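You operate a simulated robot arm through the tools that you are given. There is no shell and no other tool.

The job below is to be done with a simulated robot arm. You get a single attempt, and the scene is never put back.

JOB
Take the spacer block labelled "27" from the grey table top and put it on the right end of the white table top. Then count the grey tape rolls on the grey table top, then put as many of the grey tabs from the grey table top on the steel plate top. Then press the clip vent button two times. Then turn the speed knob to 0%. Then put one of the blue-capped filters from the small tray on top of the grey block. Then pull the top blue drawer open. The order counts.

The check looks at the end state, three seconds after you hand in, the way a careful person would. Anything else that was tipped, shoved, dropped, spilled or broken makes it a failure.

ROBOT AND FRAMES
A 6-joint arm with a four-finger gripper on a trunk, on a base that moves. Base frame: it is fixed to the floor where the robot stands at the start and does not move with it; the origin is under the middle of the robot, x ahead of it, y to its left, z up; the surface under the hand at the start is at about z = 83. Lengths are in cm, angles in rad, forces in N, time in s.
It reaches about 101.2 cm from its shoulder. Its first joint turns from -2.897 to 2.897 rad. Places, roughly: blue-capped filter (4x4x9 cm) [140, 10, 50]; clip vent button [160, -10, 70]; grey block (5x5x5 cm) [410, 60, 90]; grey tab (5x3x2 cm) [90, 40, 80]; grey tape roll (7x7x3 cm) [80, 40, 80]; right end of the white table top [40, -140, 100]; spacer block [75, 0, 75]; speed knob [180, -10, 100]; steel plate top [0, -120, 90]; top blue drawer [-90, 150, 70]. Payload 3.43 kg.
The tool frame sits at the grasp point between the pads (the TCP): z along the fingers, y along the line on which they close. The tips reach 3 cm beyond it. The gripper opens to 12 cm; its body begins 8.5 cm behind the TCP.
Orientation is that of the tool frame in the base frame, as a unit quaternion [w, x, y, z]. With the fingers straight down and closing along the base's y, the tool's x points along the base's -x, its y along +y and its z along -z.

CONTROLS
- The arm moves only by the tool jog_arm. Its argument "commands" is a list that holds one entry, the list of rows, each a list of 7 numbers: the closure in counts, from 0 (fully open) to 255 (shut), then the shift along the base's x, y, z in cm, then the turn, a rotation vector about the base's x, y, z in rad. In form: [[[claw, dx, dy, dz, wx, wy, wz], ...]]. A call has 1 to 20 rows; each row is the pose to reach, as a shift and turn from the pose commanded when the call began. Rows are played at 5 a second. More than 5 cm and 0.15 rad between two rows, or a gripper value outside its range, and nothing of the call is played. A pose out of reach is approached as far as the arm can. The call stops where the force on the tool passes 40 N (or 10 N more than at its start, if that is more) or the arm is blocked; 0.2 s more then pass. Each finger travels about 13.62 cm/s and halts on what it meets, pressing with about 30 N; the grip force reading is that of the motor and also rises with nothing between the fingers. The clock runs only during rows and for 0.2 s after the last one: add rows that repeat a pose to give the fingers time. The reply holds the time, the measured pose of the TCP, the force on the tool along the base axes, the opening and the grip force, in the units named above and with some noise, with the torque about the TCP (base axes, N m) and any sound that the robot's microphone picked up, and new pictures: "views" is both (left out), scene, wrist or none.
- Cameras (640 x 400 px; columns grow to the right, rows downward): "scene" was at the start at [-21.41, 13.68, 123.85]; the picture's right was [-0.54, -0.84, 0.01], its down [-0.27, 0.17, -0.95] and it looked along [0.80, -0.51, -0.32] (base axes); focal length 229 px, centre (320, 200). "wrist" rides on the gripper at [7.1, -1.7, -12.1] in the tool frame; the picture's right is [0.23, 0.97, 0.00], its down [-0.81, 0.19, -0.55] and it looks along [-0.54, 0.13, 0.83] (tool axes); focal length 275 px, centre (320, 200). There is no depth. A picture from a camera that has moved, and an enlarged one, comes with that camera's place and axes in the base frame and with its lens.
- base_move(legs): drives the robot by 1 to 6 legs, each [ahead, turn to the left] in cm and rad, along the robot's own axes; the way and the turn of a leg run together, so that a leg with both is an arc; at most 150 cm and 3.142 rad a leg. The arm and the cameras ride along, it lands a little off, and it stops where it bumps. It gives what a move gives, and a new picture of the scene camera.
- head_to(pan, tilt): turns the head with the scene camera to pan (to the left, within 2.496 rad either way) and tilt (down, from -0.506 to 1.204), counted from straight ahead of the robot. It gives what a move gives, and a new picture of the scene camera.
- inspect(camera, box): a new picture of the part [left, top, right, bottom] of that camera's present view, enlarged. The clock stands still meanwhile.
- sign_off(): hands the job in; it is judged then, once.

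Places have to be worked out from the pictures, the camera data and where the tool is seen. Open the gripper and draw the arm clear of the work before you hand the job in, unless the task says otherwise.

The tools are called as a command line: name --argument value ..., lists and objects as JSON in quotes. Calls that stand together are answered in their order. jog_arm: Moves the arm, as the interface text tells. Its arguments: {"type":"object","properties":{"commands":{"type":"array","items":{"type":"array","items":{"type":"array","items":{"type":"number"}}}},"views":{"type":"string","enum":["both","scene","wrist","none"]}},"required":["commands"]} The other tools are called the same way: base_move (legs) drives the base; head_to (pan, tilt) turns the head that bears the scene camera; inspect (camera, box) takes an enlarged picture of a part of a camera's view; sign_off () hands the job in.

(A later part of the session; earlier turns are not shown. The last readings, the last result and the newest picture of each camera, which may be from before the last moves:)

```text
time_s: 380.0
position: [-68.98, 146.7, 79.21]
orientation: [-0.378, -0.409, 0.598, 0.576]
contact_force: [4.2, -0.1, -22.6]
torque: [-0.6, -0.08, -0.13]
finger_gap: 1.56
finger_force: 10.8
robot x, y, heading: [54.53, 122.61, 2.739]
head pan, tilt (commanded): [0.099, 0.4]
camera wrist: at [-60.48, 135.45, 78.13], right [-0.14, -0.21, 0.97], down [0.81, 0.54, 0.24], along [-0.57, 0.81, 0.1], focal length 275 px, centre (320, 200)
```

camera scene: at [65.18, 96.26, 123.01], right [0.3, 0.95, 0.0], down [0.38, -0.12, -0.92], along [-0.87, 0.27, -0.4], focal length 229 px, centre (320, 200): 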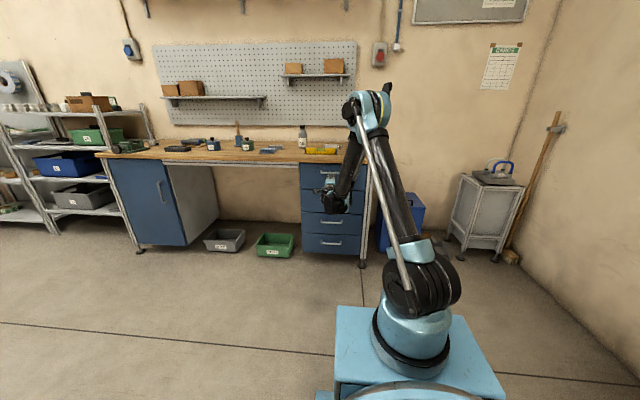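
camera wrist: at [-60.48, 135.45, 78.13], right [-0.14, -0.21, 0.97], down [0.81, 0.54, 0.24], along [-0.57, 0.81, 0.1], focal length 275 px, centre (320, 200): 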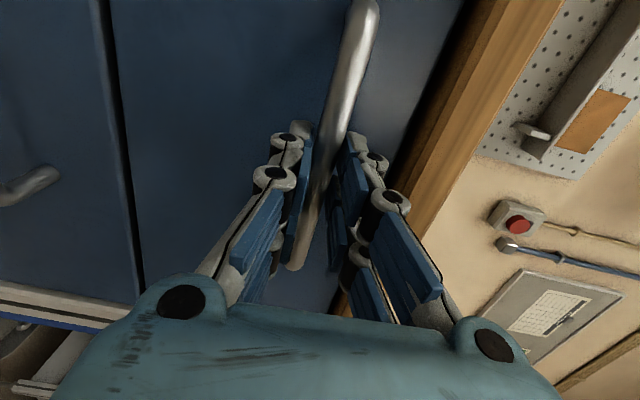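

jog_arm --commands '[[[252, 0, 0, -0.1, 0, 0, 0], [252, 0, 0, -0.2, 0, 0, 0], [252, 0, 0, -0.2, 0, 0, 0], [252, 0, 0, -0.2, 0, 0, 0]]]' --views "wrist"

inspect --camera "wrist" --box '[200, 40, 440, 220]'

```text
time_s: 381.0
position: [-69.06, 146.74, 79.15]
orientation: [-0.379, -0.41, 0.598, 0.575]
contact_force: [-1.2, 0.3, -16.4]
torque: [-1.89, 0.61, -0.01]
finger_gap: 1.33
finger_force: 44.7
robot x, y, heading: [54.2, 122.81, 2.743]
head pan, tilt (commanded): [0.099, 0.4]
camera wrist: at [-60.47, 135.46, 78.04], right [-0.14, -0.21, 0.97], down [0.81, 0.54, 0.24], along [-0.57, 0.81, 0.1], focal length 275 px, centre (320, 200)
```

wrist: 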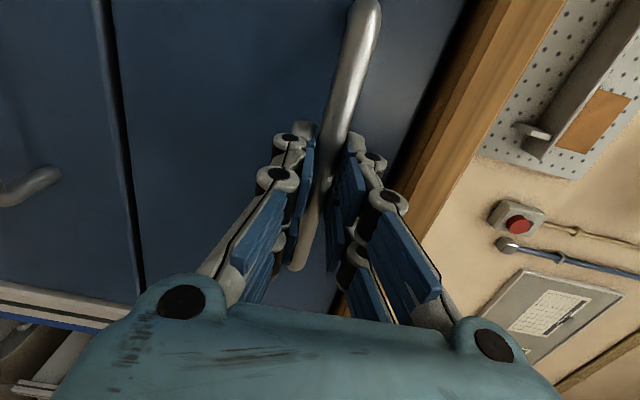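

```text
2.22 times, centred on (320, 130) of wrist
camera zoom: at [-60.47, 135.46, 78.04], right [-0.14, -0.21, 0.97], down [0.81, 0.54, 0.24], along [-0.57, 0.81, 0.1], focal length 612 px, centre (320, 356)
```

zoom: 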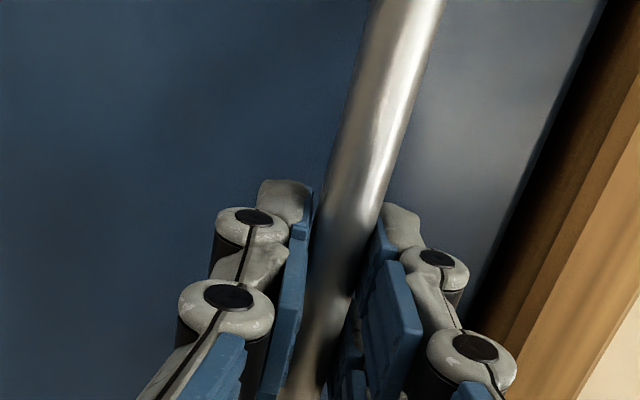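

The bar is firmly gripped (gap 1.33, 45 N). I start pulling gently along the drawer's direction.

jog_arm --commands '[[[252, 0.5, -0.2, 0, 0, 0, 0], [252, 1.2, -0.5, 0, 0, 0, 0], [252, 2.1, -0.9, 0, 0, 0, 0], [252, 3, -1.3, 0, 0, 0, 0], [252, 3.9, -1.7, 0, 0, 0, 0]]]' --views "both"

inspect --camera "scene" --box '[270, 130, 410, 270]'

```text
time_s: 382.2
position: [-65.17, 145.1, 79.11]
orientation: [-0.378, -0.41, 0.599, 0.575]
contact_force: [2.9, 3.8, -15.3]
torque: [-1.9, 0.61, 0.28]
finger_gap: 1.36
finger_force: 44.8
robot x, y, heading: [54.15, 122.94, 2.737]
head pan, tilt (commanded): [0.099, 0.4]
camera scene: at [65.11, 96.3, 123.03], right [0.3, 0.95, 0.0], down [0.38, -0.12, -0.92], along [-0.87, 0.27, -0.4], focal length 229 px, centre (320, 200)
camera wrist: at [-56.6, 133.81, 78.04], right [-0.14, -0.21, 0.97], down [0.81, 0.54, 0.24], along [-0.57, 0.81, 0.1], focal length 275 px, centre (320, 200)
```

scene: 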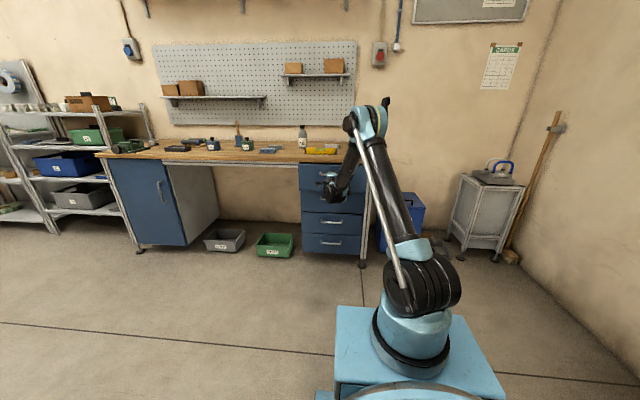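
wrist: 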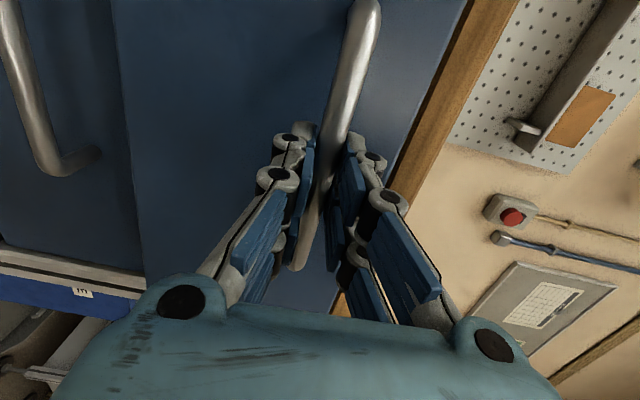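

```text
2.86 times, centred on (340, 200) of scene
camera zoom: at [65.11, 96.3, 123.03], right [0.3, 0.95, 0.0], down [0.38, -0.12, -0.92], along [-0.87, 0.27, -0.4], focal length 654 px, centre (263, 200)
```

zoom: 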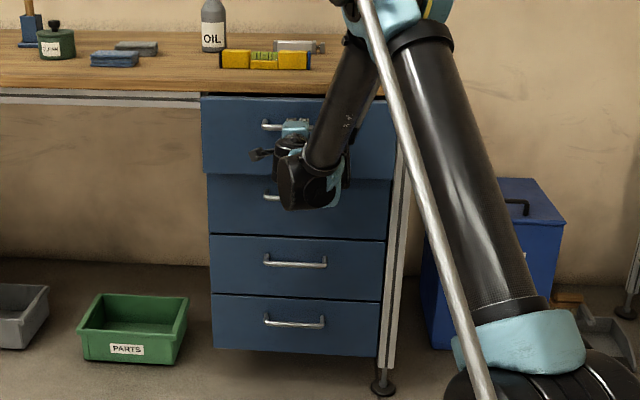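

The drawer slides out with little force. I keep pulling another 16 cm.

jog_arm --commands '[[[252, 1.5, -0.65, 0, 0, 0, 0], [252, 3.3, -1.43, 0, 0, 0, 0], [252, 5.2, -2.25, 0, 0, 0, 0], [252, 7.1, -3.08, 0, 0, 0, 0], [252, 9, -3.9, 0, 0, 0, 0], [252, 10.9, -4.72, 0, 0, 0, 0], [252, 12.8, -5.55, 0, 0, 0, 0], [252, 14.7, -6.37, 0, 0, 0, 0], [252, 14.7, -6.37, 0, 0, 0, 0]]]' --views "both"

inspect --camera "scene" --box '[270, 130, 410, 270]'

```text
time_s: 382.8
position: [-60.98, 143.39, 80.26]
orientation: [-0.378, -0.409, 0.595, 0.579]
contact_force: [0.2, 0.1, -88.0]
torque: [-2.22, -0.28, -0.43]
finger_gap: 3.53
finger_force: 44.3
robot x, y, heading: [54.57, 122.51, 2.738]
head pan, tilt (commanded): [0.099, 0.4]
stopped in row 3: the force on the tool passed its limit at 41 N (the readings are from after the stop); the commanded pose is now the measured one
camera scene: at [64.75, 96.36, 123.08], right [0.3, 0.95, 0.0], down [0.39, -0.12, -0.91], along [-0.87, 0.27, -0.41], focal length 229 px, centre (320, 200)
camera wrist: at [-52.59, 132.06, 78.99], right [-0.13, -0.22, 0.97], down [0.81, 0.54, 0.24], along [-0.57, 0.81, 0.11], focal length 275 px, centre (320, 200)
```

scene: 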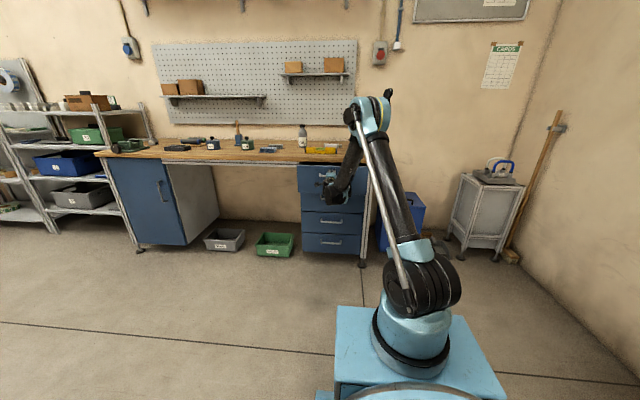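
wrist: 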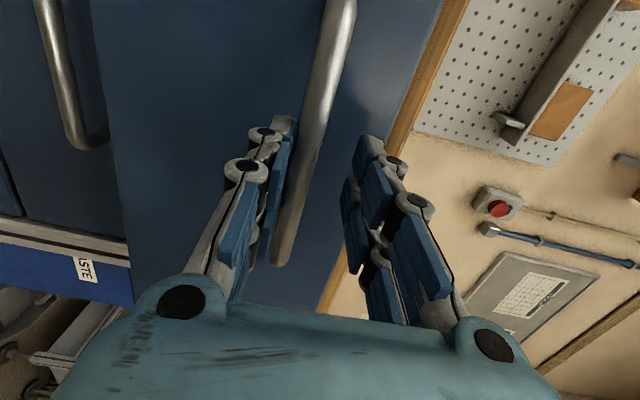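

```text
2.86 times, centred on (340, 200) of scene
camera zoom: at [64.75, 96.36, 123.08], right [0.3, 0.95, 0.0], down [0.39, -0.12, -0.91], along [-0.87, 0.27, -0.41], focal length 654 px, centre (263, 200)
```

zoom: 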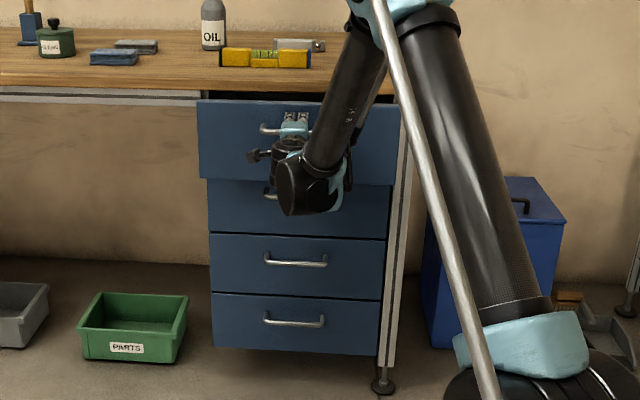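

The tool lifted as the roll joint ran into its limit, loading the bar with 88 N. I open the fingers at once to relieve it.

jog_arm --commands '[[[200, 0, 0, 0, 0, 0, 0], [160, 0, 0, 0, 0, 0, 0], [150, 0, 0, 0, 0, 0, 0], [150, 0, 0, 0, 0, 0, 0]]]' --views "wrist"

inspect --camera "wrist" --box '[200, 40, 440, 220]'

```text
time_s: 383.8
position: [-60.87, 143.29, 80.78]
orientation: [-0.379, -0.409, 0.592, 0.582]
contact_force: [0.5, 0.2, -0.4]
torque: [-0.03, 0.01, 0.0]
finger_gap: 4.94
finger_force: 0.1
robot x, y, heading: [54.41, 122.82, 2.74]
head pan, tilt (commanded): [0.099, 0.4]
camera wrist: at [-52.43, 132.04, 79.46], right [-0.13, -0.22, 0.97], down [0.81, 0.54, 0.23], along [-0.57, 0.81, 0.11], focal length 275 px, centre (320, 200)
```

wrist: 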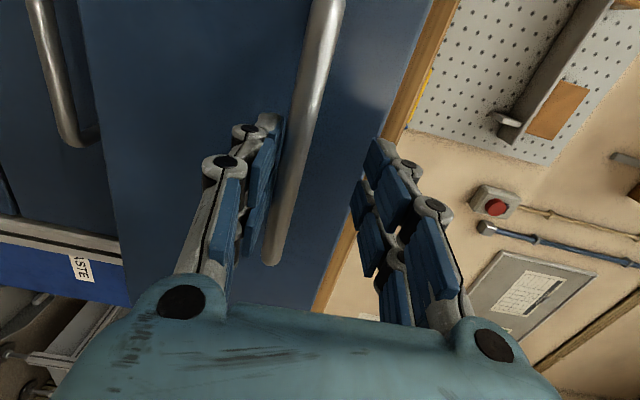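

```text
2.22 times, centred on (320, 130) of wrist
camera zoom: at [-52.43, 132.04, 79.46], right [-0.13, -0.22, 0.97], down [0.81, 0.54, 0.23], along [-0.57, 0.81, 0.11], focal length 612 px, centre (320, 356)
```

zoom: 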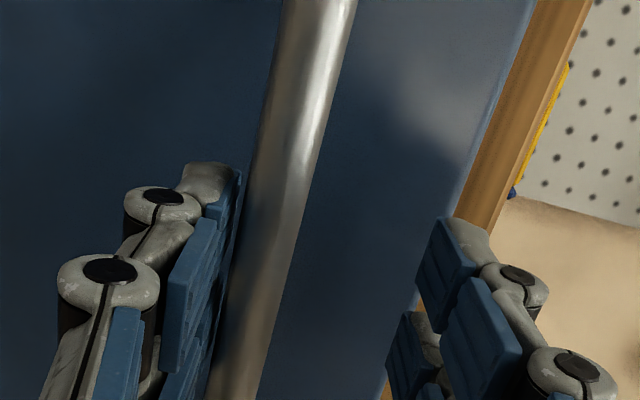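

The drawer is about 9 cm open and the bar is free again, about 1.45 cm below the hand's centre. I lower to it with a slightly reduced roll, then grip again and pull with the base instead.

jog_arm --commands '[[[150, 0, 0, -0.4, 0.046, -0.019, 0], [150, 0, 0, -0.8, 0.092, -0.039, 0], [150, 0, 0, -1.2, 0.092, -0.039, 0], [150, 0, 0, -1.45, 0.092, -0.039, 0], [150, 0, 0, -1.45, 0.092, -0.039, 0]]]' --views "wrist"

inspect --camera "wrist" --box '[200, 40, 440, 220]'

```text
time_s: 385.0
position: [-60.87, 143.4, 79.46]
orientation: [-0.35, -0.435, 0.575, 0.598]
contact_force: [-0.8, 0.1, 0.0]
torque: [0.01, -0.03, 0.01]
finger_gap: 4.96
finger_force: 0.0
robot x, y, heading: [53.87, 123.2, 2.735]
head pan, tilt (commanded): [0.099, 0.4]
camera wrist: at [-52.4, 132.24, 77.42], right [-0.17, -0.3, 0.94], down [0.8, 0.52, 0.31], along [-0.58, 0.8, 0.16], focal length 275 px, centre (320, 200)
```

wrist: 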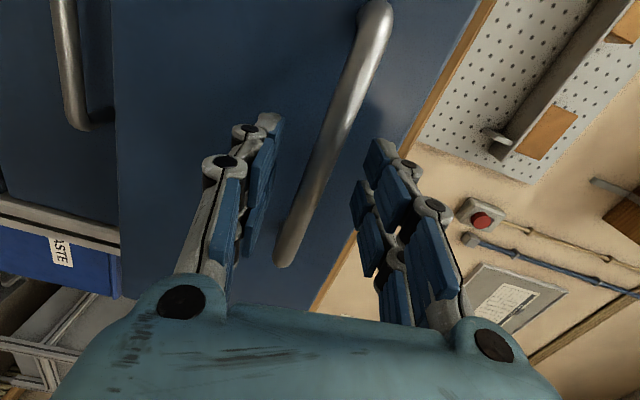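

```text
2.22 times, centred on (320, 130) of wrist
camera zoom: at [-52.4, 132.24, 77.42], right [-0.17, -0.3, 0.94], down [0.8, 0.52, 0.31], along [-0.58, 0.8, 0.16], focal length 612 px, centre (320, 356)
```

zoom: 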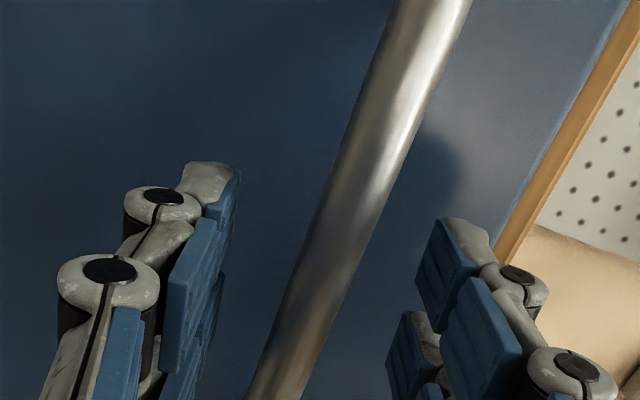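

The bar is between the fingers again. I close on it in stages.

jog_arm --commands '[[[190, 0, 0, 0, 0, 0, 0], [220, 0, 0, 0, 0, 0, 0], [240, 0, 0, 0, 0, 0, 0], [240, 0, 0, 0, 0, 0, 0]]]' --views "none"

```text
time_s: 386.0
position: [-60.98, 143.46, 79.27]
orientation: [-0.35, -0.435, 0.575, 0.598]
contact_force: [0.7, 3.2, -22.7]
torque: [-0.62, -0.02, -0.08]
finger_gap: 2.04
finger_force: 11.9
robot x, y, heading: [54.37, 122.56, 2.743]
head pan, tilt (commanded): [0.099, 0.4]
```

jog_arm --commands '[[[245, 0, 0, -0.12, 0, 0, 0], [248, 0, 0, -0.25, 0, 0, 0], [248, 0, 0, -0.3, 0, 0, 0], [248, 0, 0, -0.3, 0, 0, 0]]]' --views "wrist"

```text
time_s: 387.0
position: [-60.92, 143.3, 79.19]
orientation: [-0.349, -0.435, 0.575, 0.599]
contact_force: [2.1, 6.1, 7.9]
torque: [-2.03, 0.97, -0.06]
finger_gap: 1.79
finger_force: 45.1
robot x, y, heading: [54.11, 122.81, 2.741]
head pan, tilt (commanded): [0.099, 0.4]
camera wrist: at [-52.35, 132.24, 77.17], right [-0.16, -0.3, 0.94], down [0.8, 0.51, 0.31], along [-0.58, 0.8, 0.16], focal length 275 px, centre (320, 200)
```

wrist: 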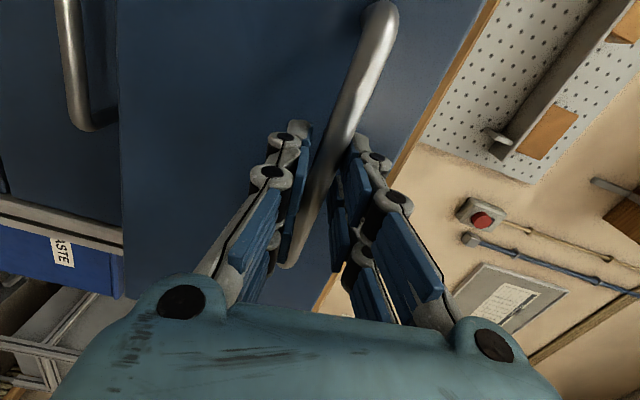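

Gripped well with small net force. I reverse the base 12 cm to pull the drawer and check.

base_move --legs '[[-12, 0]]'

inspect --camera "scene" --box '[250, 120, 410, 270]'

```text
time_s: 388.3
position: [-49.77, 138.64, 79.01]
orientation: [-0.35, -0.434, 0.575, 0.599]
contact_force: [2.9, 6.4, 11.7]
torque: [-1.99, 0.98, -0.27]
finger_gap: 1.8
finger_force: 44.6
robot x, y, heading: [65.5, 118.03, 2.739]
head pan, tilt (commanded): [0.099, 0.4]
camera scene: at [76.46, 91.51, 123.01], right [0.3, 0.95, 0.0], down [0.38, -0.12, -0.92], along [-0.87, 0.27, -0.4], focal length 229 px, centre (320, 200)
```

scene: 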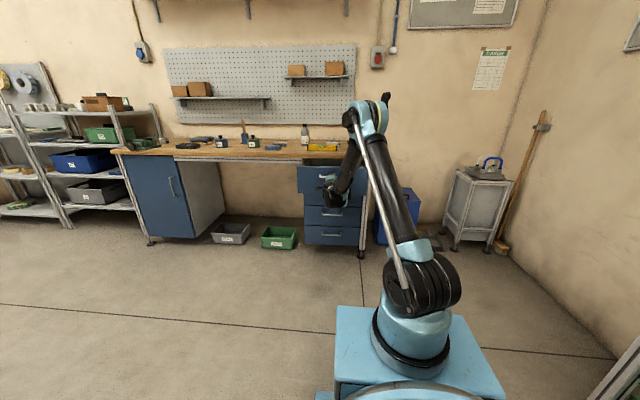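

```text
2.67 times, centred on (330, 195) of scene
camera zoom: at [76.46, 91.51, 123.01], right [0.3, 0.95, 0.0], down [0.38, -0.12, -0.92], along [-0.87, 0.27, -0.4], focal length 611 px, centre (293, 213)
```

zoom: 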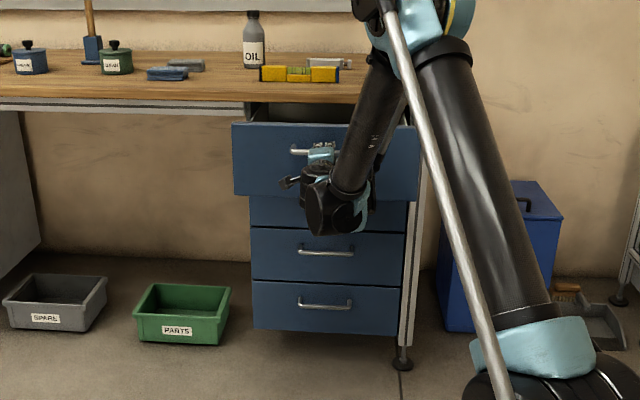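

The drawer follows well (about 21 cm out). I reverse another 9 cm.

base_move --legs '[[-9, 0]]'

inspect --camera "scene" --box '[250, 120, 410, 270]'

```text
time_s: 388.9
position: [-47.22, 137.07, 82.23]
orientation: [-0.359, -0.429, 0.566, 0.606]
contact_force: [-5.2, -11.9, -85.9]
torque: [-2.98, 0.56, 0.21]
finger_gap: 8.29
finger_force: 44.2
robot x, y, heading: [65.72, 118.12, 2.742]
head pan, tilt (commanded): [0.099, 0.4]
stopped in leg 1: the force on the tool passed its limit at 103 N (the readings are from after the stop); the commanded pose is now the measured one
camera scene: at [76.05, 91.52, 123.07], right [0.3, 0.95, 0.0], down [0.39, -0.12, -0.91], along [-0.87, 0.27, -0.4], focal length 229 px, centre (320, 200)
```

scene: 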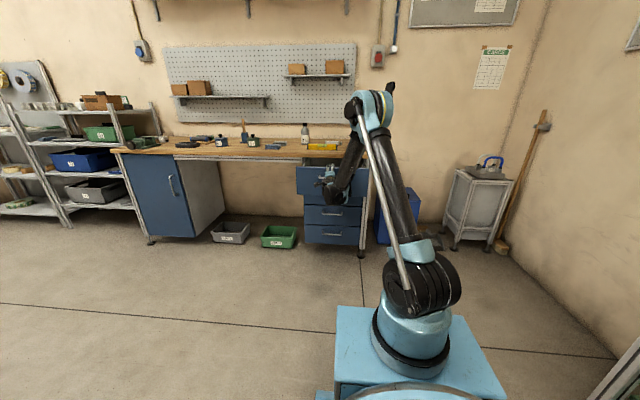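

```text
2.67 times, centred on (330, 195) of scene
camera zoom: at [76.05, 91.52, 123.07], right [0.3, 0.95, 0.0], down [0.39, -0.12, -0.91], along [-0.87, 0.27, -0.4], focal length 611 px, centre (293, 213)
```

zoom: 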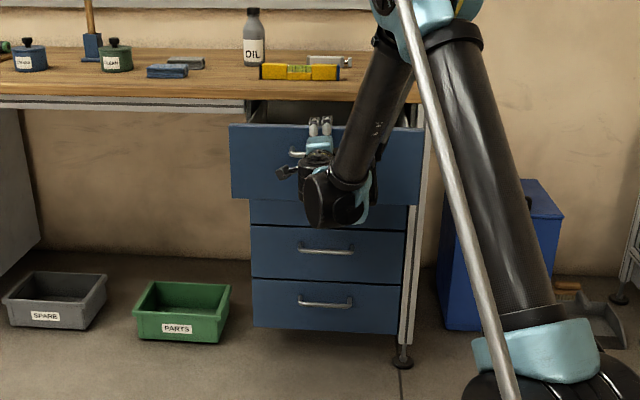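

The tool lifted again under load and the grip slipped; I open the fingers to relieve the force and look at the drawer.

jog_arm --commands '[[[120, 0, 0, 0, 0, 0, 0], [60, 0, 0, 0, 0, 0, 0], [40, 0, 0, 0, 0, 0, 0]]]' --views "both"

inspect --camera "scene" --box '[270, 130, 390, 250]'

```text
time_s: 389.7
position: [-47.05, 137.39, 82.7]
orientation: [-0.358, -0.427, 0.565, 0.609]
contact_force: [0.8, -0.8, -0.2]
torque: [0.0, 0.0, 0.01]
finger_gap: 10.11
finger_force: 0.2
robot x, y, heading: [65.28, 117.79, 2.742]
head pan, tilt (commanded): [0.099, 0.4]
camera scene: at [76.46, 91.47, 123.01], right [0.3, 0.95, 0.0], down [0.38, -0.12, -0.92], along [-0.87, 0.27, -0.4], focal length 229 px, centre (320, 200)
camera wrist: at [-38.55, 126.33, 80.48], right [-0.13, -0.31, 0.94], down [0.81, 0.51, 0.28], along [-0.57, 0.8, 0.19], focal length 275 px, centre (320, 200)
```

scene: 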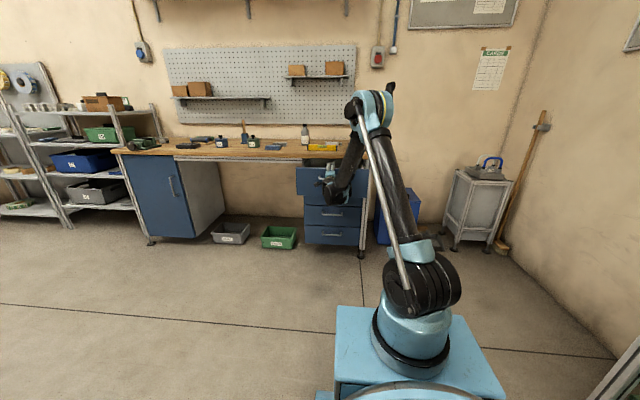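
wrist: 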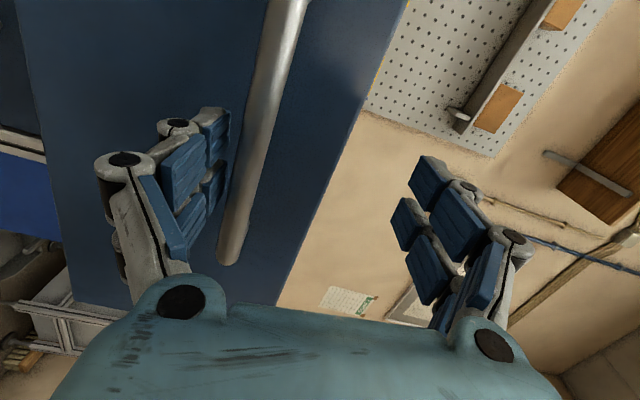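

```text
3.33 times, centred on (330, 190) of scene
camera zoom: at [76.46, 91.47, 123.01], right [0.3, 0.95, 0.0], down [0.38, -0.12, -0.92], along [-0.87, 0.27, -0.4], focal length 764 px, centre (287, 233)
```

zoom: 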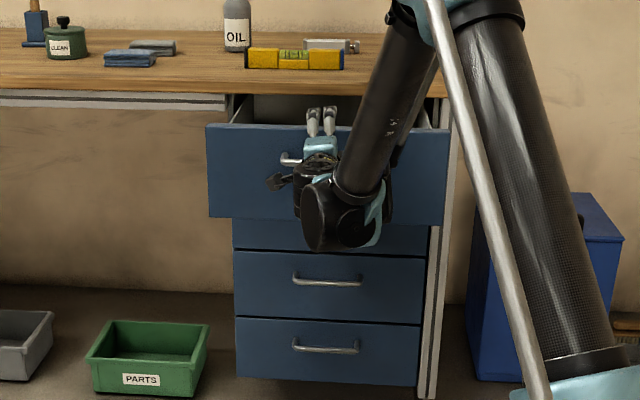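

The top drawer is about 25 cm open. To make sure it is fully open I will push its front from the inside; first I withdraw the hand straight back from the bar.

jog_arm --commands '[[[20, 0, 0, -0.6, 0, 0, 0], [0, 0, 0, -1.2, 0, 0, 0], [0, 1.5, -0.65, -1.5, 0, 0, 0], [0, 3.5, -1.5, -1.5, 0, 0, 0], [0, 6, -2.6, -1.5, 0, 0, 0], [0, 9, -3.9, -1.5, 0, 0, 0], [0, 12, -5.2, -1.5, 0, 0, 0], [0, 12, -5.2, -1.5, 0, 0, 0]]]' --views "wrist"

```text
time_s: 391.5
position: [-34.8, 132.01, 81.38]
orientation: [-0.358, -0.428, 0.568, 0.605]
contact_force: [0.2, -0.2, -0.9]
torque: [0.01, -0.01, 0.0]
finger_gap: 12.01
finger_force: 0.0
robot x, y, heading: [65.77, 117.98, 2.74]
head pan, tilt (commanded): [0.099, 0.4]
camera wrist: at [-26.35, 120.99, 79.22], right [-0.14, -0.31, 0.94], down [0.81, 0.51, 0.29], along [-0.57, 0.8, 0.18], focal length 275 px, centre (320, 200)
```

wrist: 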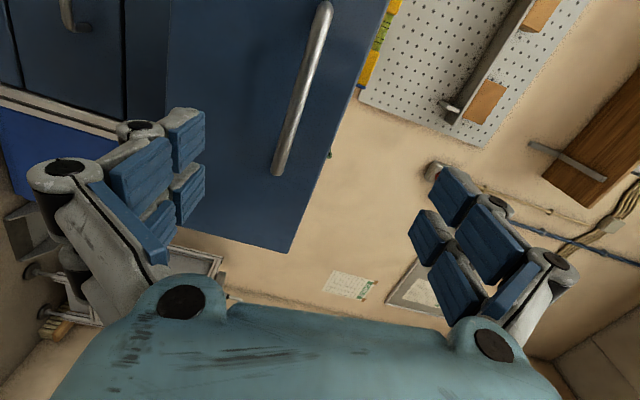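

I unroll the hand and raise it, to re-orient the gripper pointing down.

jog_arm --commands '[[[0, 0.5, 0, 3, 0.135, -0.056, 0.002], [0, 1, 0, 6, 0.27, -0.111, 0.003], [0, 1, 0, 9, 0.405, -0.167, 0.005], [0, 1, 0, 12, 0.54, -0.222, 0.007], [0, 1, 0, 15, 0.675, -0.278, 0.009], [0, 1, 0, 18, 0.809, -0.334, 0.01], [0, 1, 0, 21, 0.944, -0.389, 0.012], [0, 1, 0, 24, 1.079, -0.445, 0.014], [0, 1, 0, 26, 1.214, -0.5, 0.015], [0, 1, 0, 28, 1.349, -0.556, 0.017], [0, 1, 0, 28, 1.349, -0.556, 0.017]]]' --views "none"

jog_arm --commands '[[[60, 0.5, 0, 0, -0.055, -0.132, 0], [120, 1, 0, 0, -0.109, -0.264, 0], [180, 1.5, 0, 0, -0.164, -0.396, 0], [230, 2, 0, -0.5, -0.218, -0.528, 0], [255, 2, 0, -1, -0.273, -0.66, 0], [255, 2, 0, -2, -0.327, -0.792, 0], [255, 2, 0, -3, -0.382, -0.924, 0], [255, 2, 0, -4, -0.436, -1.056, 0], [255, 2, 0, -5, -0.491, -1.188, 0], [255, 2, 0, -6, -0.545, -1.32, 0], [255, 2, 0, -7, -0.6, -1.452, 0], [255, 2, 0, -7, -0.6, -1.452, 0]]]' --views "both"

```text
time_s: 393.9
position: [-34.14, 132.24, 109.39]
orientation: [-0.133, 0.698, -0.135, -0.691]
contact_force: [0.1, 0.6, 0.0]
torque: [0.02, 0.01, 0.0]
finger_gap: 12.01
finger_force: 0.0
robot x, y, heading: [65.51, 117.59, 2.742]
head pan, tilt (commanded): [0.099, 0.4]
```

```text
time_s: 396.5
position: [-32.14, 132.22, 102.24]
orientation: [0.006, 0.981, -0.196, 0.005]
contact_force: [-0.2, 0.9, -0.4]
torque: [0.02, 0.02, 0.0]
finger_gap: 0.0
finger_force: 30.0
robot x, y, heading: [65.81, 117.84, 2.745]
head pan, tilt (commanded): [0.099, 0.4]
camera scene: at [76.47, 91.47, 123.01], right [0.3, 0.95, 0.0], down [0.38, -0.12, -0.92], along [-0.87, 0.27, -0.4], focal length 229 px, centre (320, 200)
camera wrist: at [-24.94, 131.06, 114.54], right [-0.16, -0.99, 0.01], down [-0.83, 0.14, 0.55], along [-0.54, 0.08, -0.84], focal length 275 px, centre (320, 200)
```

scene: 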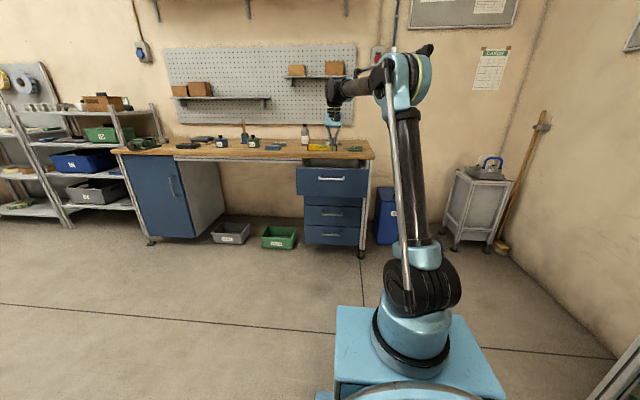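
wrist: 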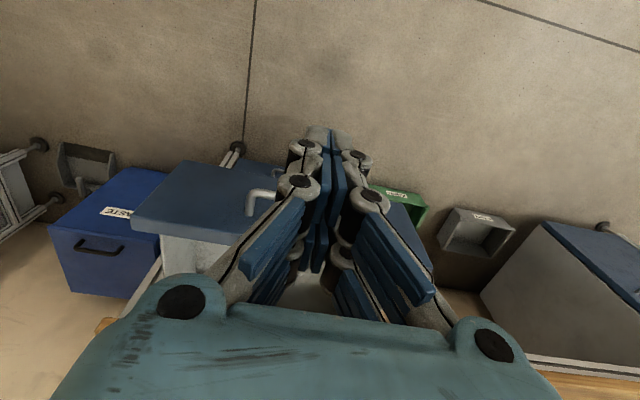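

inspect --camera "scene" --box '[280, 130, 390, 250]'

inspect --camera "wrist" --box '[100, 120, 440, 330]'

```text
3.33 times, centred on (335, 190) of scene
camera zoom: at [76.47, 91.47, 123.01], right [0.3, 0.95, 0.0], down [0.38, -0.12, -0.92], along [-0.87, 0.27, -0.4], focal length 764 px, centre (270, 233)
```

zoom: 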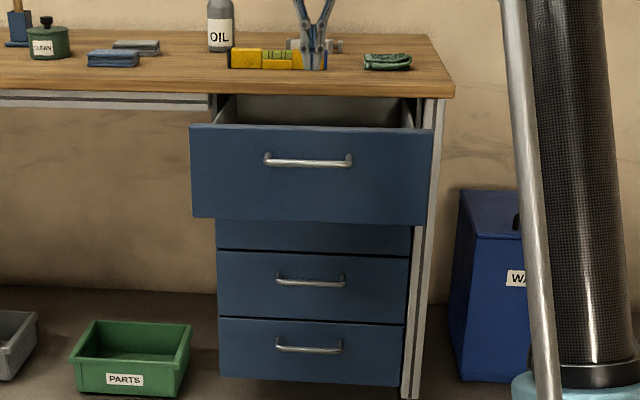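

```text
1.88 times, centred on (270, 225) of wrist
camera zoom: at [-24.94, 131.06, 114.54], right [-0.16, -0.99, 0.01], down [-0.83, 0.14, 0.55], along [-0.54, 0.08, -0.84], focal length 518 px, centre (414, 153)
```

zoom: 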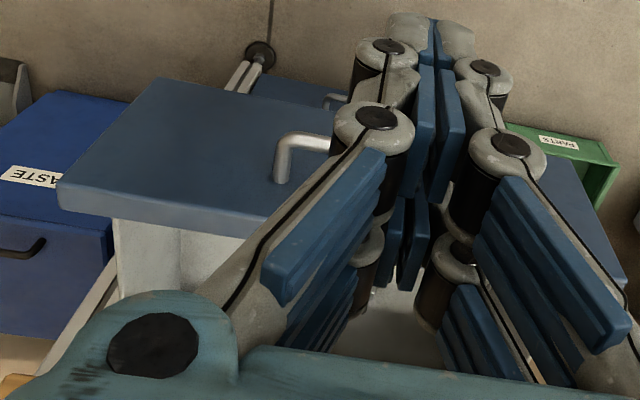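

The drawer front stands about 25 cm out and the interior near the front is empty. I drive 29 cm ahead so the closed, downward fingers are above the open drawer.

base_move --legs '[[29, 0]]'

inspect --camera "wrist" --box '[0, 0, 640, 400]'

inspect --camera "scene" --box '[220, 80, 400, 260]'

```text
time_s: 398.5
position: [-59.05, 144.19, 102.34]
orientation: [0.006, 0.98, -0.198, 0.004]
contact_force: [-1.1, 1.0, 0.3]
torque: [-0.03, 0.01, -0.03]
finger_gap: 0.0
finger_force: 30.3
robot x, y, heading: [38.37, 129.25, 2.734]
head pan, tilt (commanded): [0.099, 0.4]
camera scene: at [49.32, 102.91, 123.01], right [0.3, 0.95, 0.0], down [0.38, -0.12, -0.92], along [-0.87, 0.28, -0.4], focal length 229 px, centre (320, 200)
```

scene: 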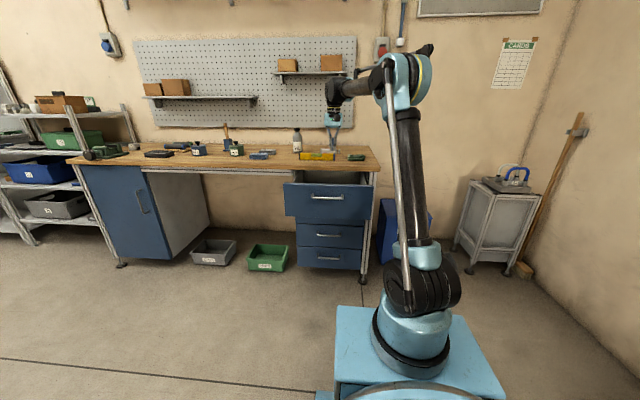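

```text
1.00 times, centred on (320, 200) of wrist (not enlarged: the box is as wide or as high as the picture)
camera zoom: at [-51.86, 143.02, 114.54], right [-0.17, -0.99, 0.01], down [-0.82, 0.15, 0.55], along [-0.54, 0.08, -0.84], focal length 275 px, centre (320, 200)
```

zoom: 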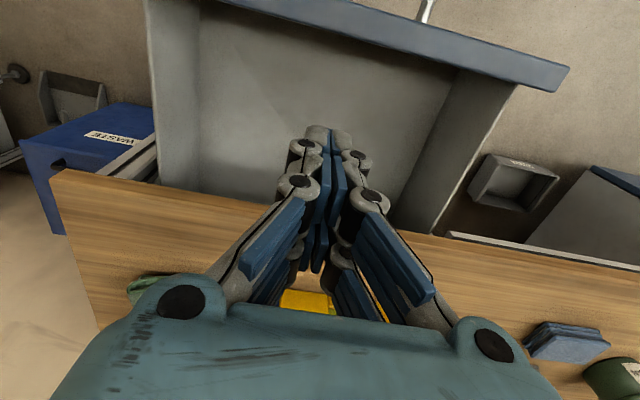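

```text
2.22 times, centred on (310, 170) of scene
camera zoom: at [49.32, 102.91, 123.01], right [0.3, 0.95, 0.0], down [0.38, -0.12, -0.92], along [-0.87, 0.28, -0.4], focal length 509 px, centre (342, 267)
```

zoom: 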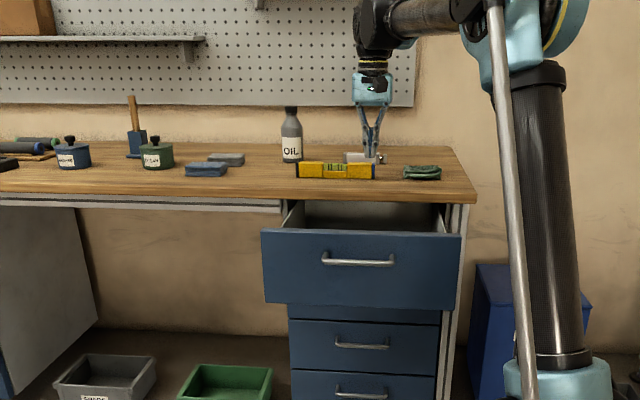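

The fingers hang above the empty drawer interior, about 7 cm behind its front panel. I lower them inside.

jog_arm --commands '[[[255, 0, 0, -4.5, 0, 0, 0], [255, 0, 0, -9, 0, 0, 0], [255, 0, 0, -13.5, 0, 0, 0], [255, 0, 0, -17.5, 0, 0, 0], [255, 0, 0, -20.5, 0, 0, 0], [255, 0, 0, -22, 0, 0, 0], [255, 0, 0, -22, 0, 0, 0]]]' --views "both"

```text
time_s: 400.1
position: [-57.83, 143.63, 81.51]
orientation: [0.005, 0.98, -0.199, -0.002]
contact_force: [0.2, 0.7, -0.3]
torque: [-0.01, -0.01, -0.01]
finger_gap: 0.02
finger_force: 30.4
robot x, y, heading: [38.69, 129.42, 2.735]
head pan, tilt (commanded): [0.099, 0.4]
camera scene: at [49.33, 102.91, 123.01], right [0.3, 0.95, 0.0], down [0.38, -0.12, -0.92], along [-0.87, 0.28, -0.4], focal length 229 px, centre (320, 200)
camera wrist: at [-50.6, 142.38, 93.66], right [-0.17, -0.99, 0.01], down [-0.82, 0.14, 0.56], along [-0.55, 0.08, -0.83], focal length 275 px, centre (320, 200)
```

scene: 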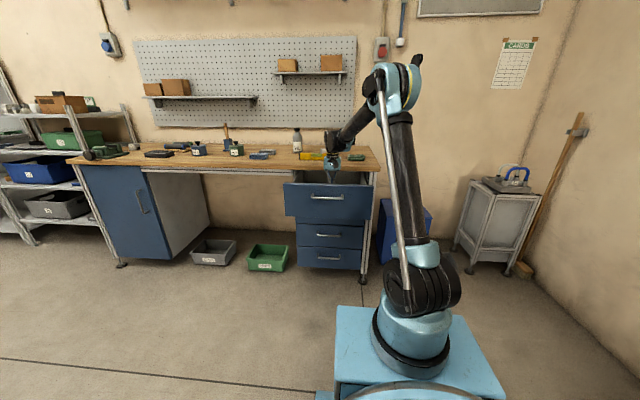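
wrist: 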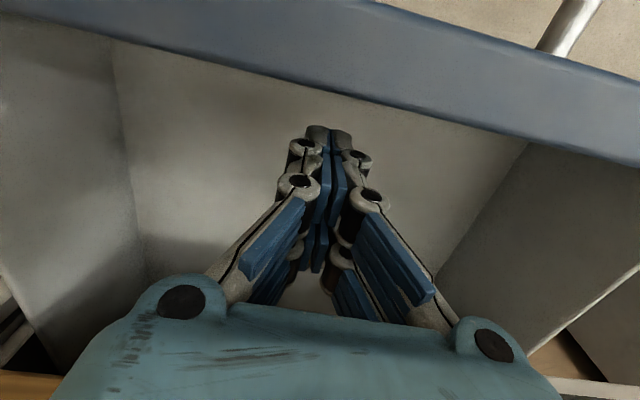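

The fingertips are inside behind the front panel. I lower 1 cm more and pull outwards slowly in 1 cm steps.

jog_arm --commands '[[[255, 0, 0, -1, 0, 0, 0], [255, 0.9, -0.4, -1, 0, 0, 0], [255, 1.8, -0.8, -1, 0, 0, 0], [255, 2.75, -1.2, -1, 0, 0, 0], [255, 3.7, -1.6, -1, 0, 0, 0], [255, 4.6, -2, -1, 0, 0, 0], [255, 5.5, -2.4, -1, 0, 0, 0], [255, 6.4, -2.8, -1, 0, 0, 0]]]' --views "both"

inspect --camera "scene" --box '[220, 80, 400, 260]'

```text
time_s: 401.9
position: [-51.35, 140.91, 80.44]
orientation: [0.005, 0.98, -0.198, -0.001]
contact_force: [0.4, 0.4, -0.6]
torque: [-0.01, -0.04, -0.01]
finger_gap: 0.0
finger_force: 33.5
robot x, y, heading: [38.8, 129.47, 2.736]
head pan, tilt (commanded): [0.099, 0.4]
camera scene: at [49.32, 102.91, 123.01], right [0.3, 0.95, 0.0], down [0.38, -0.12, -0.92], along [-0.87, 0.28, -0.4], focal length 229 px, centre (320, 200)
camera wrist: at [-44.08, 139.68, 92.53], right [-0.17, -0.99, 0.01], down [-0.82, 0.14, 0.56], along [-0.55, 0.08, -0.83], focal length 275 px, centre (320, 200)
```

scene: 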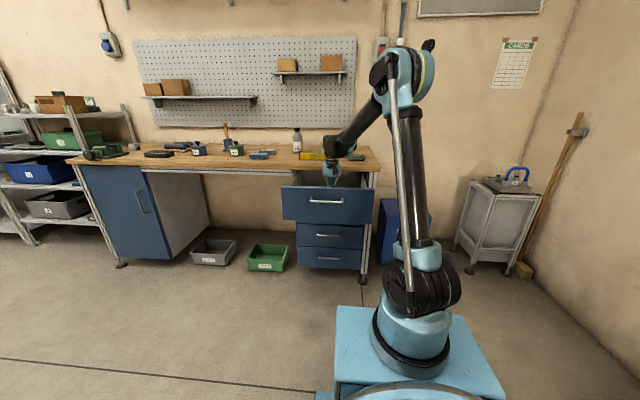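
wrist: 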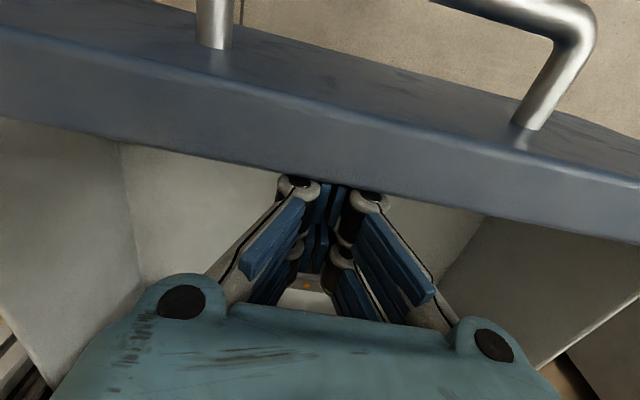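

```text
2.22 times, centred on (310, 170) of scene
camera zoom: at [49.32, 102.91, 123.01], right [0.3, 0.95, 0.0], down [0.38, -0.12, -0.92], along [-0.87, 0.28, -0.4], focal length 509 px, centre (342, 267)
```

zoom: 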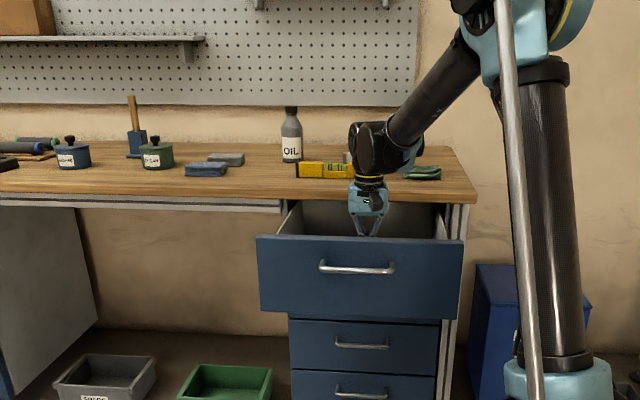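

The drawer front is being pushed out freely, so it was not at its stop. I continue another 11 cm.

jog_arm --commands '[[[255, 1, -0.43, 0, 0, 0, 0], [255, 2.2, -0.95, 0, 0, 0, 0], [255, 3.4, -1.47, 0, 0, 0, 0], [255, 4.6, -2, 0, 0, 0, 0], [255, 5.8, -2.5, 0, 0, 0, 0], [255, 7, -3.03, 0, 0, 0, 0], [255, 8.2, -3.55, 0, 0, 0, 0], [255, 9.2, -4, 0, 0, 0, 0], [255, 10, -4.35, 0, 0, 0, 0]]]' --views "both"

inspect --camera "scene" --box '[220, 80, 400, 260]'

```text
time_s: 403.4
position: [-44.92, 138.21, 81.38]
orientation: [0.003, 0.979, -0.201, -0.016]
contact_force: [-125.9, 46.6, -28.4]
torque: [-2.04, -2.69, 0.22]
finger_gap: 0.61
finger_force: 33.6
robot x, y, heading: [38.61, 129.28, 2.732]
head pan, tilt (commanded): [0.099, 0.4]
stopped in row 7: the force on the tool passed its limit at 60 N (the readings are from after the stop); the commanded pose is now the measured one
camera scene: at [48.76, 103.1, 123.1], right [0.3, 0.95, 0.0], down [0.39, -0.12, -0.91], along [-0.87, 0.28, -0.41], focal length 229 px, centre (320, 200)
camera wrist: at [-37.38, 136.72, 93.24], right [-0.17, -0.99, 0.0], down [-0.8, 0.14, 0.58], along [-0.57, 0.1, -0.81], focal length 275 px, centre (320, 200)
```

scene: 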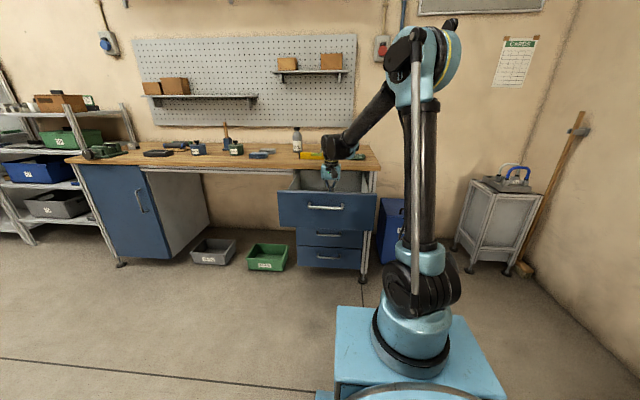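
wrist: 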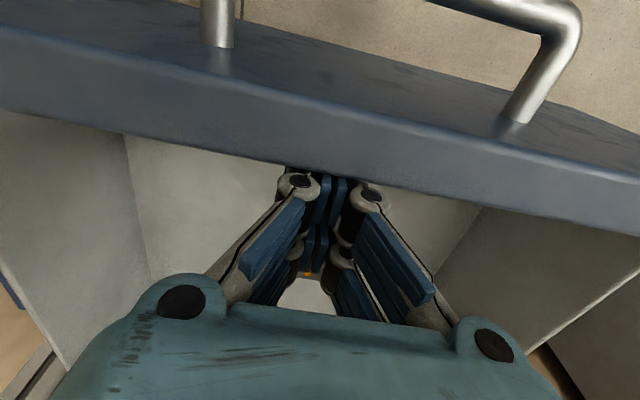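

```text
2.22 times, centred on (310, 170) of scene
camera zoom: at [48.76, 103.1, 123.1], right [0.3, 0.95, 0.0], down [0.39, -0.12, -0.91], along [-0.87, 0.28, -0.41], focal length 509 px, centre (342, 267)
```

zoom: 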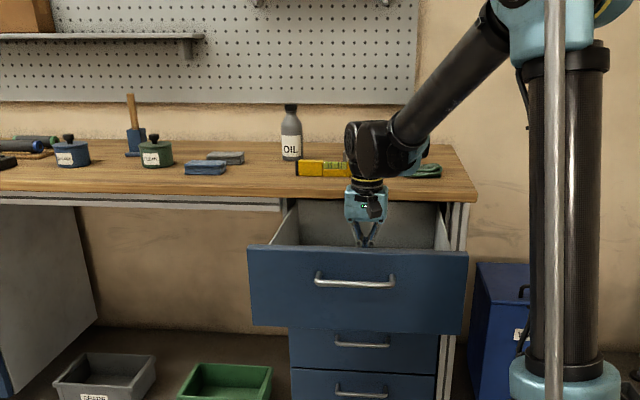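

The drawer has now reached its end stop (fully open). I move the fingers 2.5 cm back off the panel and lift straight up out of the drawer.

jog_arm --commands '[[[255, -0.9, 0.4, 0, 0, 0, 0], [255, -1.8, 0.8, 0, 0, 0, 0], [255, -2.5, 1.1, 0.5, 0, 0, 0], [255, -2.5, 1.1, 3, 0, 0, 0], [255, -2.5, 1.1, 7, 0, 0, 0], [255, -2.5, 1.1, 11.5, 0, 0, 0], [255, -2.5, 1.1, 16, 0, 0, 0], [255, -2.5, 1.1, 20.5, 0, 0, 0], [255, -2.5, 1.1, 25, 0, 0, 0], [255, -2.5, 1.1, 28, 0, 0, 0]]]' --views "both"

inspect --camera "scene" --box '[220, 80, 400, 260]'

```text
time_s: 405.6
position: [-46.41, 138.7, 109.64]
orientation: [0.003, 0.98, -0.199, -0.012]
contact_force: [0.7, 0.2, -0.9]
torque: [0.02, -0.02, 0.0]
finger_gap: 0.02
finger_force: 33.4
robot x, y, heading: [38.5, 129.73, 2.737]
head pan, tilt (commanded): [0.099, 0.4]
camera scene: at [49.32, 102.91, 123.01], right [0.3, 0.95, 0.0], down [0.38, -0.12, -0.92], along [-0.87, 0.28, -0.4], focal length 229 px, centre (320, 200)
camera wrist: at [-38.95, 137.33, 121.54], right [-0.17, -0.99, 0.01], down [-0.81, 0.14, 0.57], along [-0.56, 0.09, -0.82], focal length 275 px, centre (320, 200)
```

scene: 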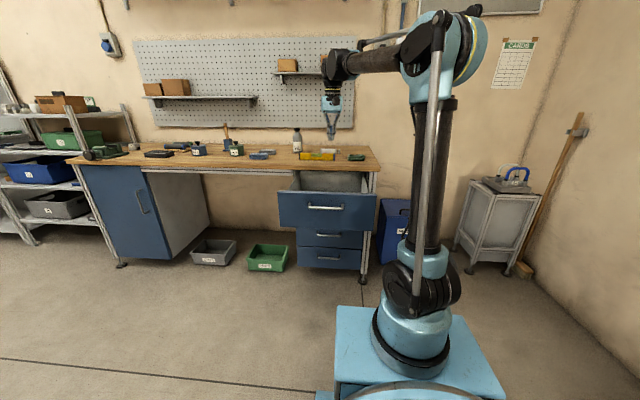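
wrist: 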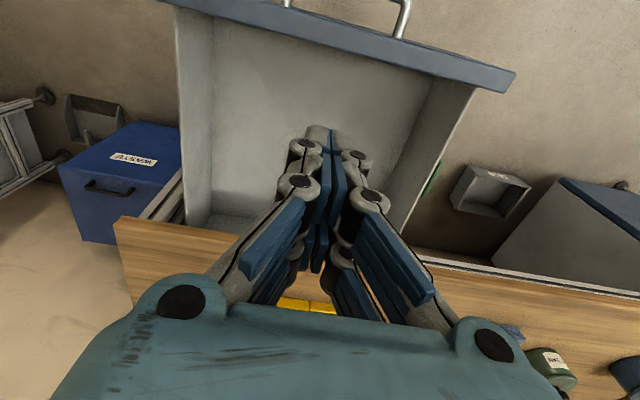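

```text
2.22 times, centred on (310, 170) of scene
camera zoom: at [49.32, 102.91, 123.01], right [0.3, 0.95, 0.0], down [0.38, -0.12, -0.92], along [-0.87, 0.28, -0.4], focal length 509 px, centre (342, 267)
```

zoom: 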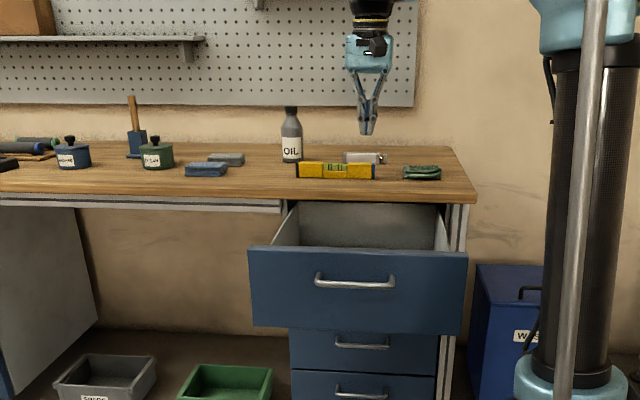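

The top drawer stands fully open. I back away 40 cm, open the gripper and check the earlier work from here.

base_move --legs '[[-40, 0]]'

jog_arm --commands '[[[150, 0, 0, 0, 0, 0, 0], [0, 0, 0, 0, 0, 0, 0], [0, 0, 0, 0, 0, 0, 0], [0, 0, 0, 0, 0, 0, 0], [0, 0, 0, 0, 0, 0, 0]]]' --views "none"

head_to --pan 1.9 --tilt 0.3

head_to --pan 2.45 --tilt 0.3

```text
time_s: 408.1
position: [-9.62, 122.4, 109.56]
orientation: [0.003, 0.98, -0.197, -0.011]
contact_force: [0.2, -0.6, -0.3]
torque: [-0.01, -0.01, -0.01]
finger_gap: 0.0
finger_force: 33.5
robot x, y, heading: [75.51, 113.72, 2.738]
head pan, tilt (commanded): [0.099, 0.4]
camera scene: at [86.26, 87.19, 123.01], right [0.3, 0.95, 0.0], down [0.38, -0.12, -0.92], along [-0.87, 0.27, -0.4], focal length 229 px, centre (320, 200)
```

scene: 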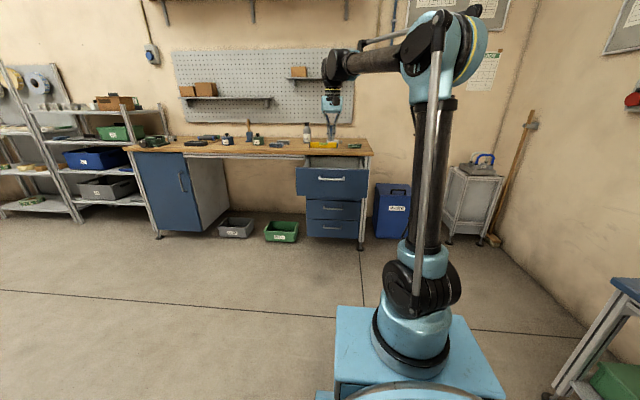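

```text
time_s: 409.3
position: [-8.48, 121.97, 110.51]
orientation: [0.002, 0.98, -0.197, -0.017]
contact_force: [0.8, -0.1, -1.3]
torque: [0.0, 0.01, -0.01]
finger_gap: 12.02
finger_force: 0.0
robot x, y, heading: [75.66, 113.49, 2.741]
head pan, tilt (commanded): [0.099, 0.4]
```

```text
time_s: 411.1
position: [-8.4, 121.85, 110.55]
orientation: [0.002, 0.98, -0.196, -0.017]
contact_force: [0.3, 0.3, -0.4]
torque: [0.01, 0.04, -0.01]
finger_gap: 12.0
finger_force: 0.0
robot x, y, heading: [75.78, 113.32, 2.742]
head pan, tilt (commanded): [1.901, 0.3]
camera scene: at [94.41, 75.13, 124.1], right [-1.0, 0.07, -0.01], down [0.03, 0.29, -0.96], along [-0.07, -0.95, -0.29], focal length 229 px, centre (320, 200)
```

scene: 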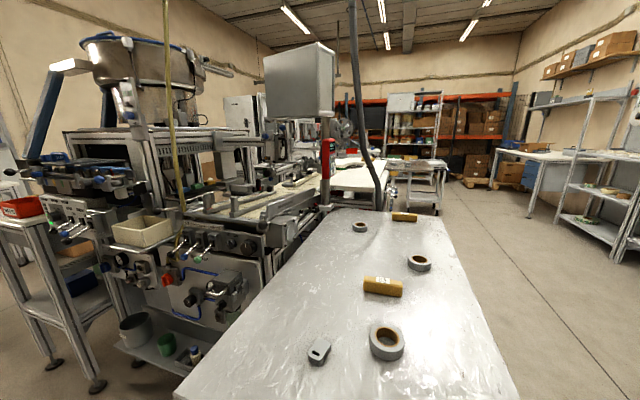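

```text
time_s: 412.1
position: [-8.39, 121.83, 110.62]
orientation: [0.002, 0.98, -0.197, -0.017]
contact_force: [0.2, 0.2, 0.1]
torque: [0.01, -0.03, 0.0]
finger_gap: 12.01
finger_force: 0.1
robot x, y, heading: [75.47, 113.75, 2.745]
head pan, tilt (commanded): [2.45, 0.3]
camera scene: at [99.38, 76.14, 124.15], right [-0.89, -0.46, -0.01], down [-0.12, 0.26, -0.96], along [0.44, -0.85, -0.29], focal length 229 px, centre (320, 200)
```

scene: 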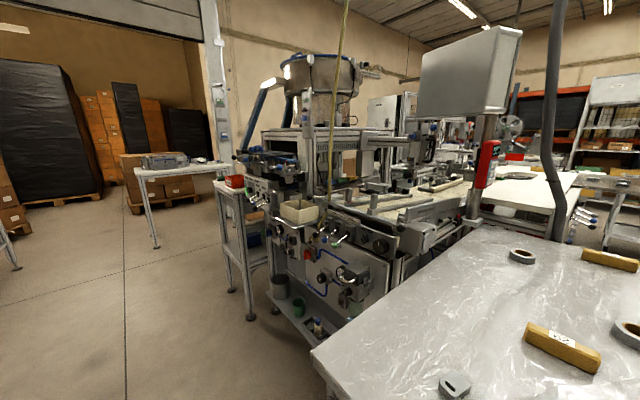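

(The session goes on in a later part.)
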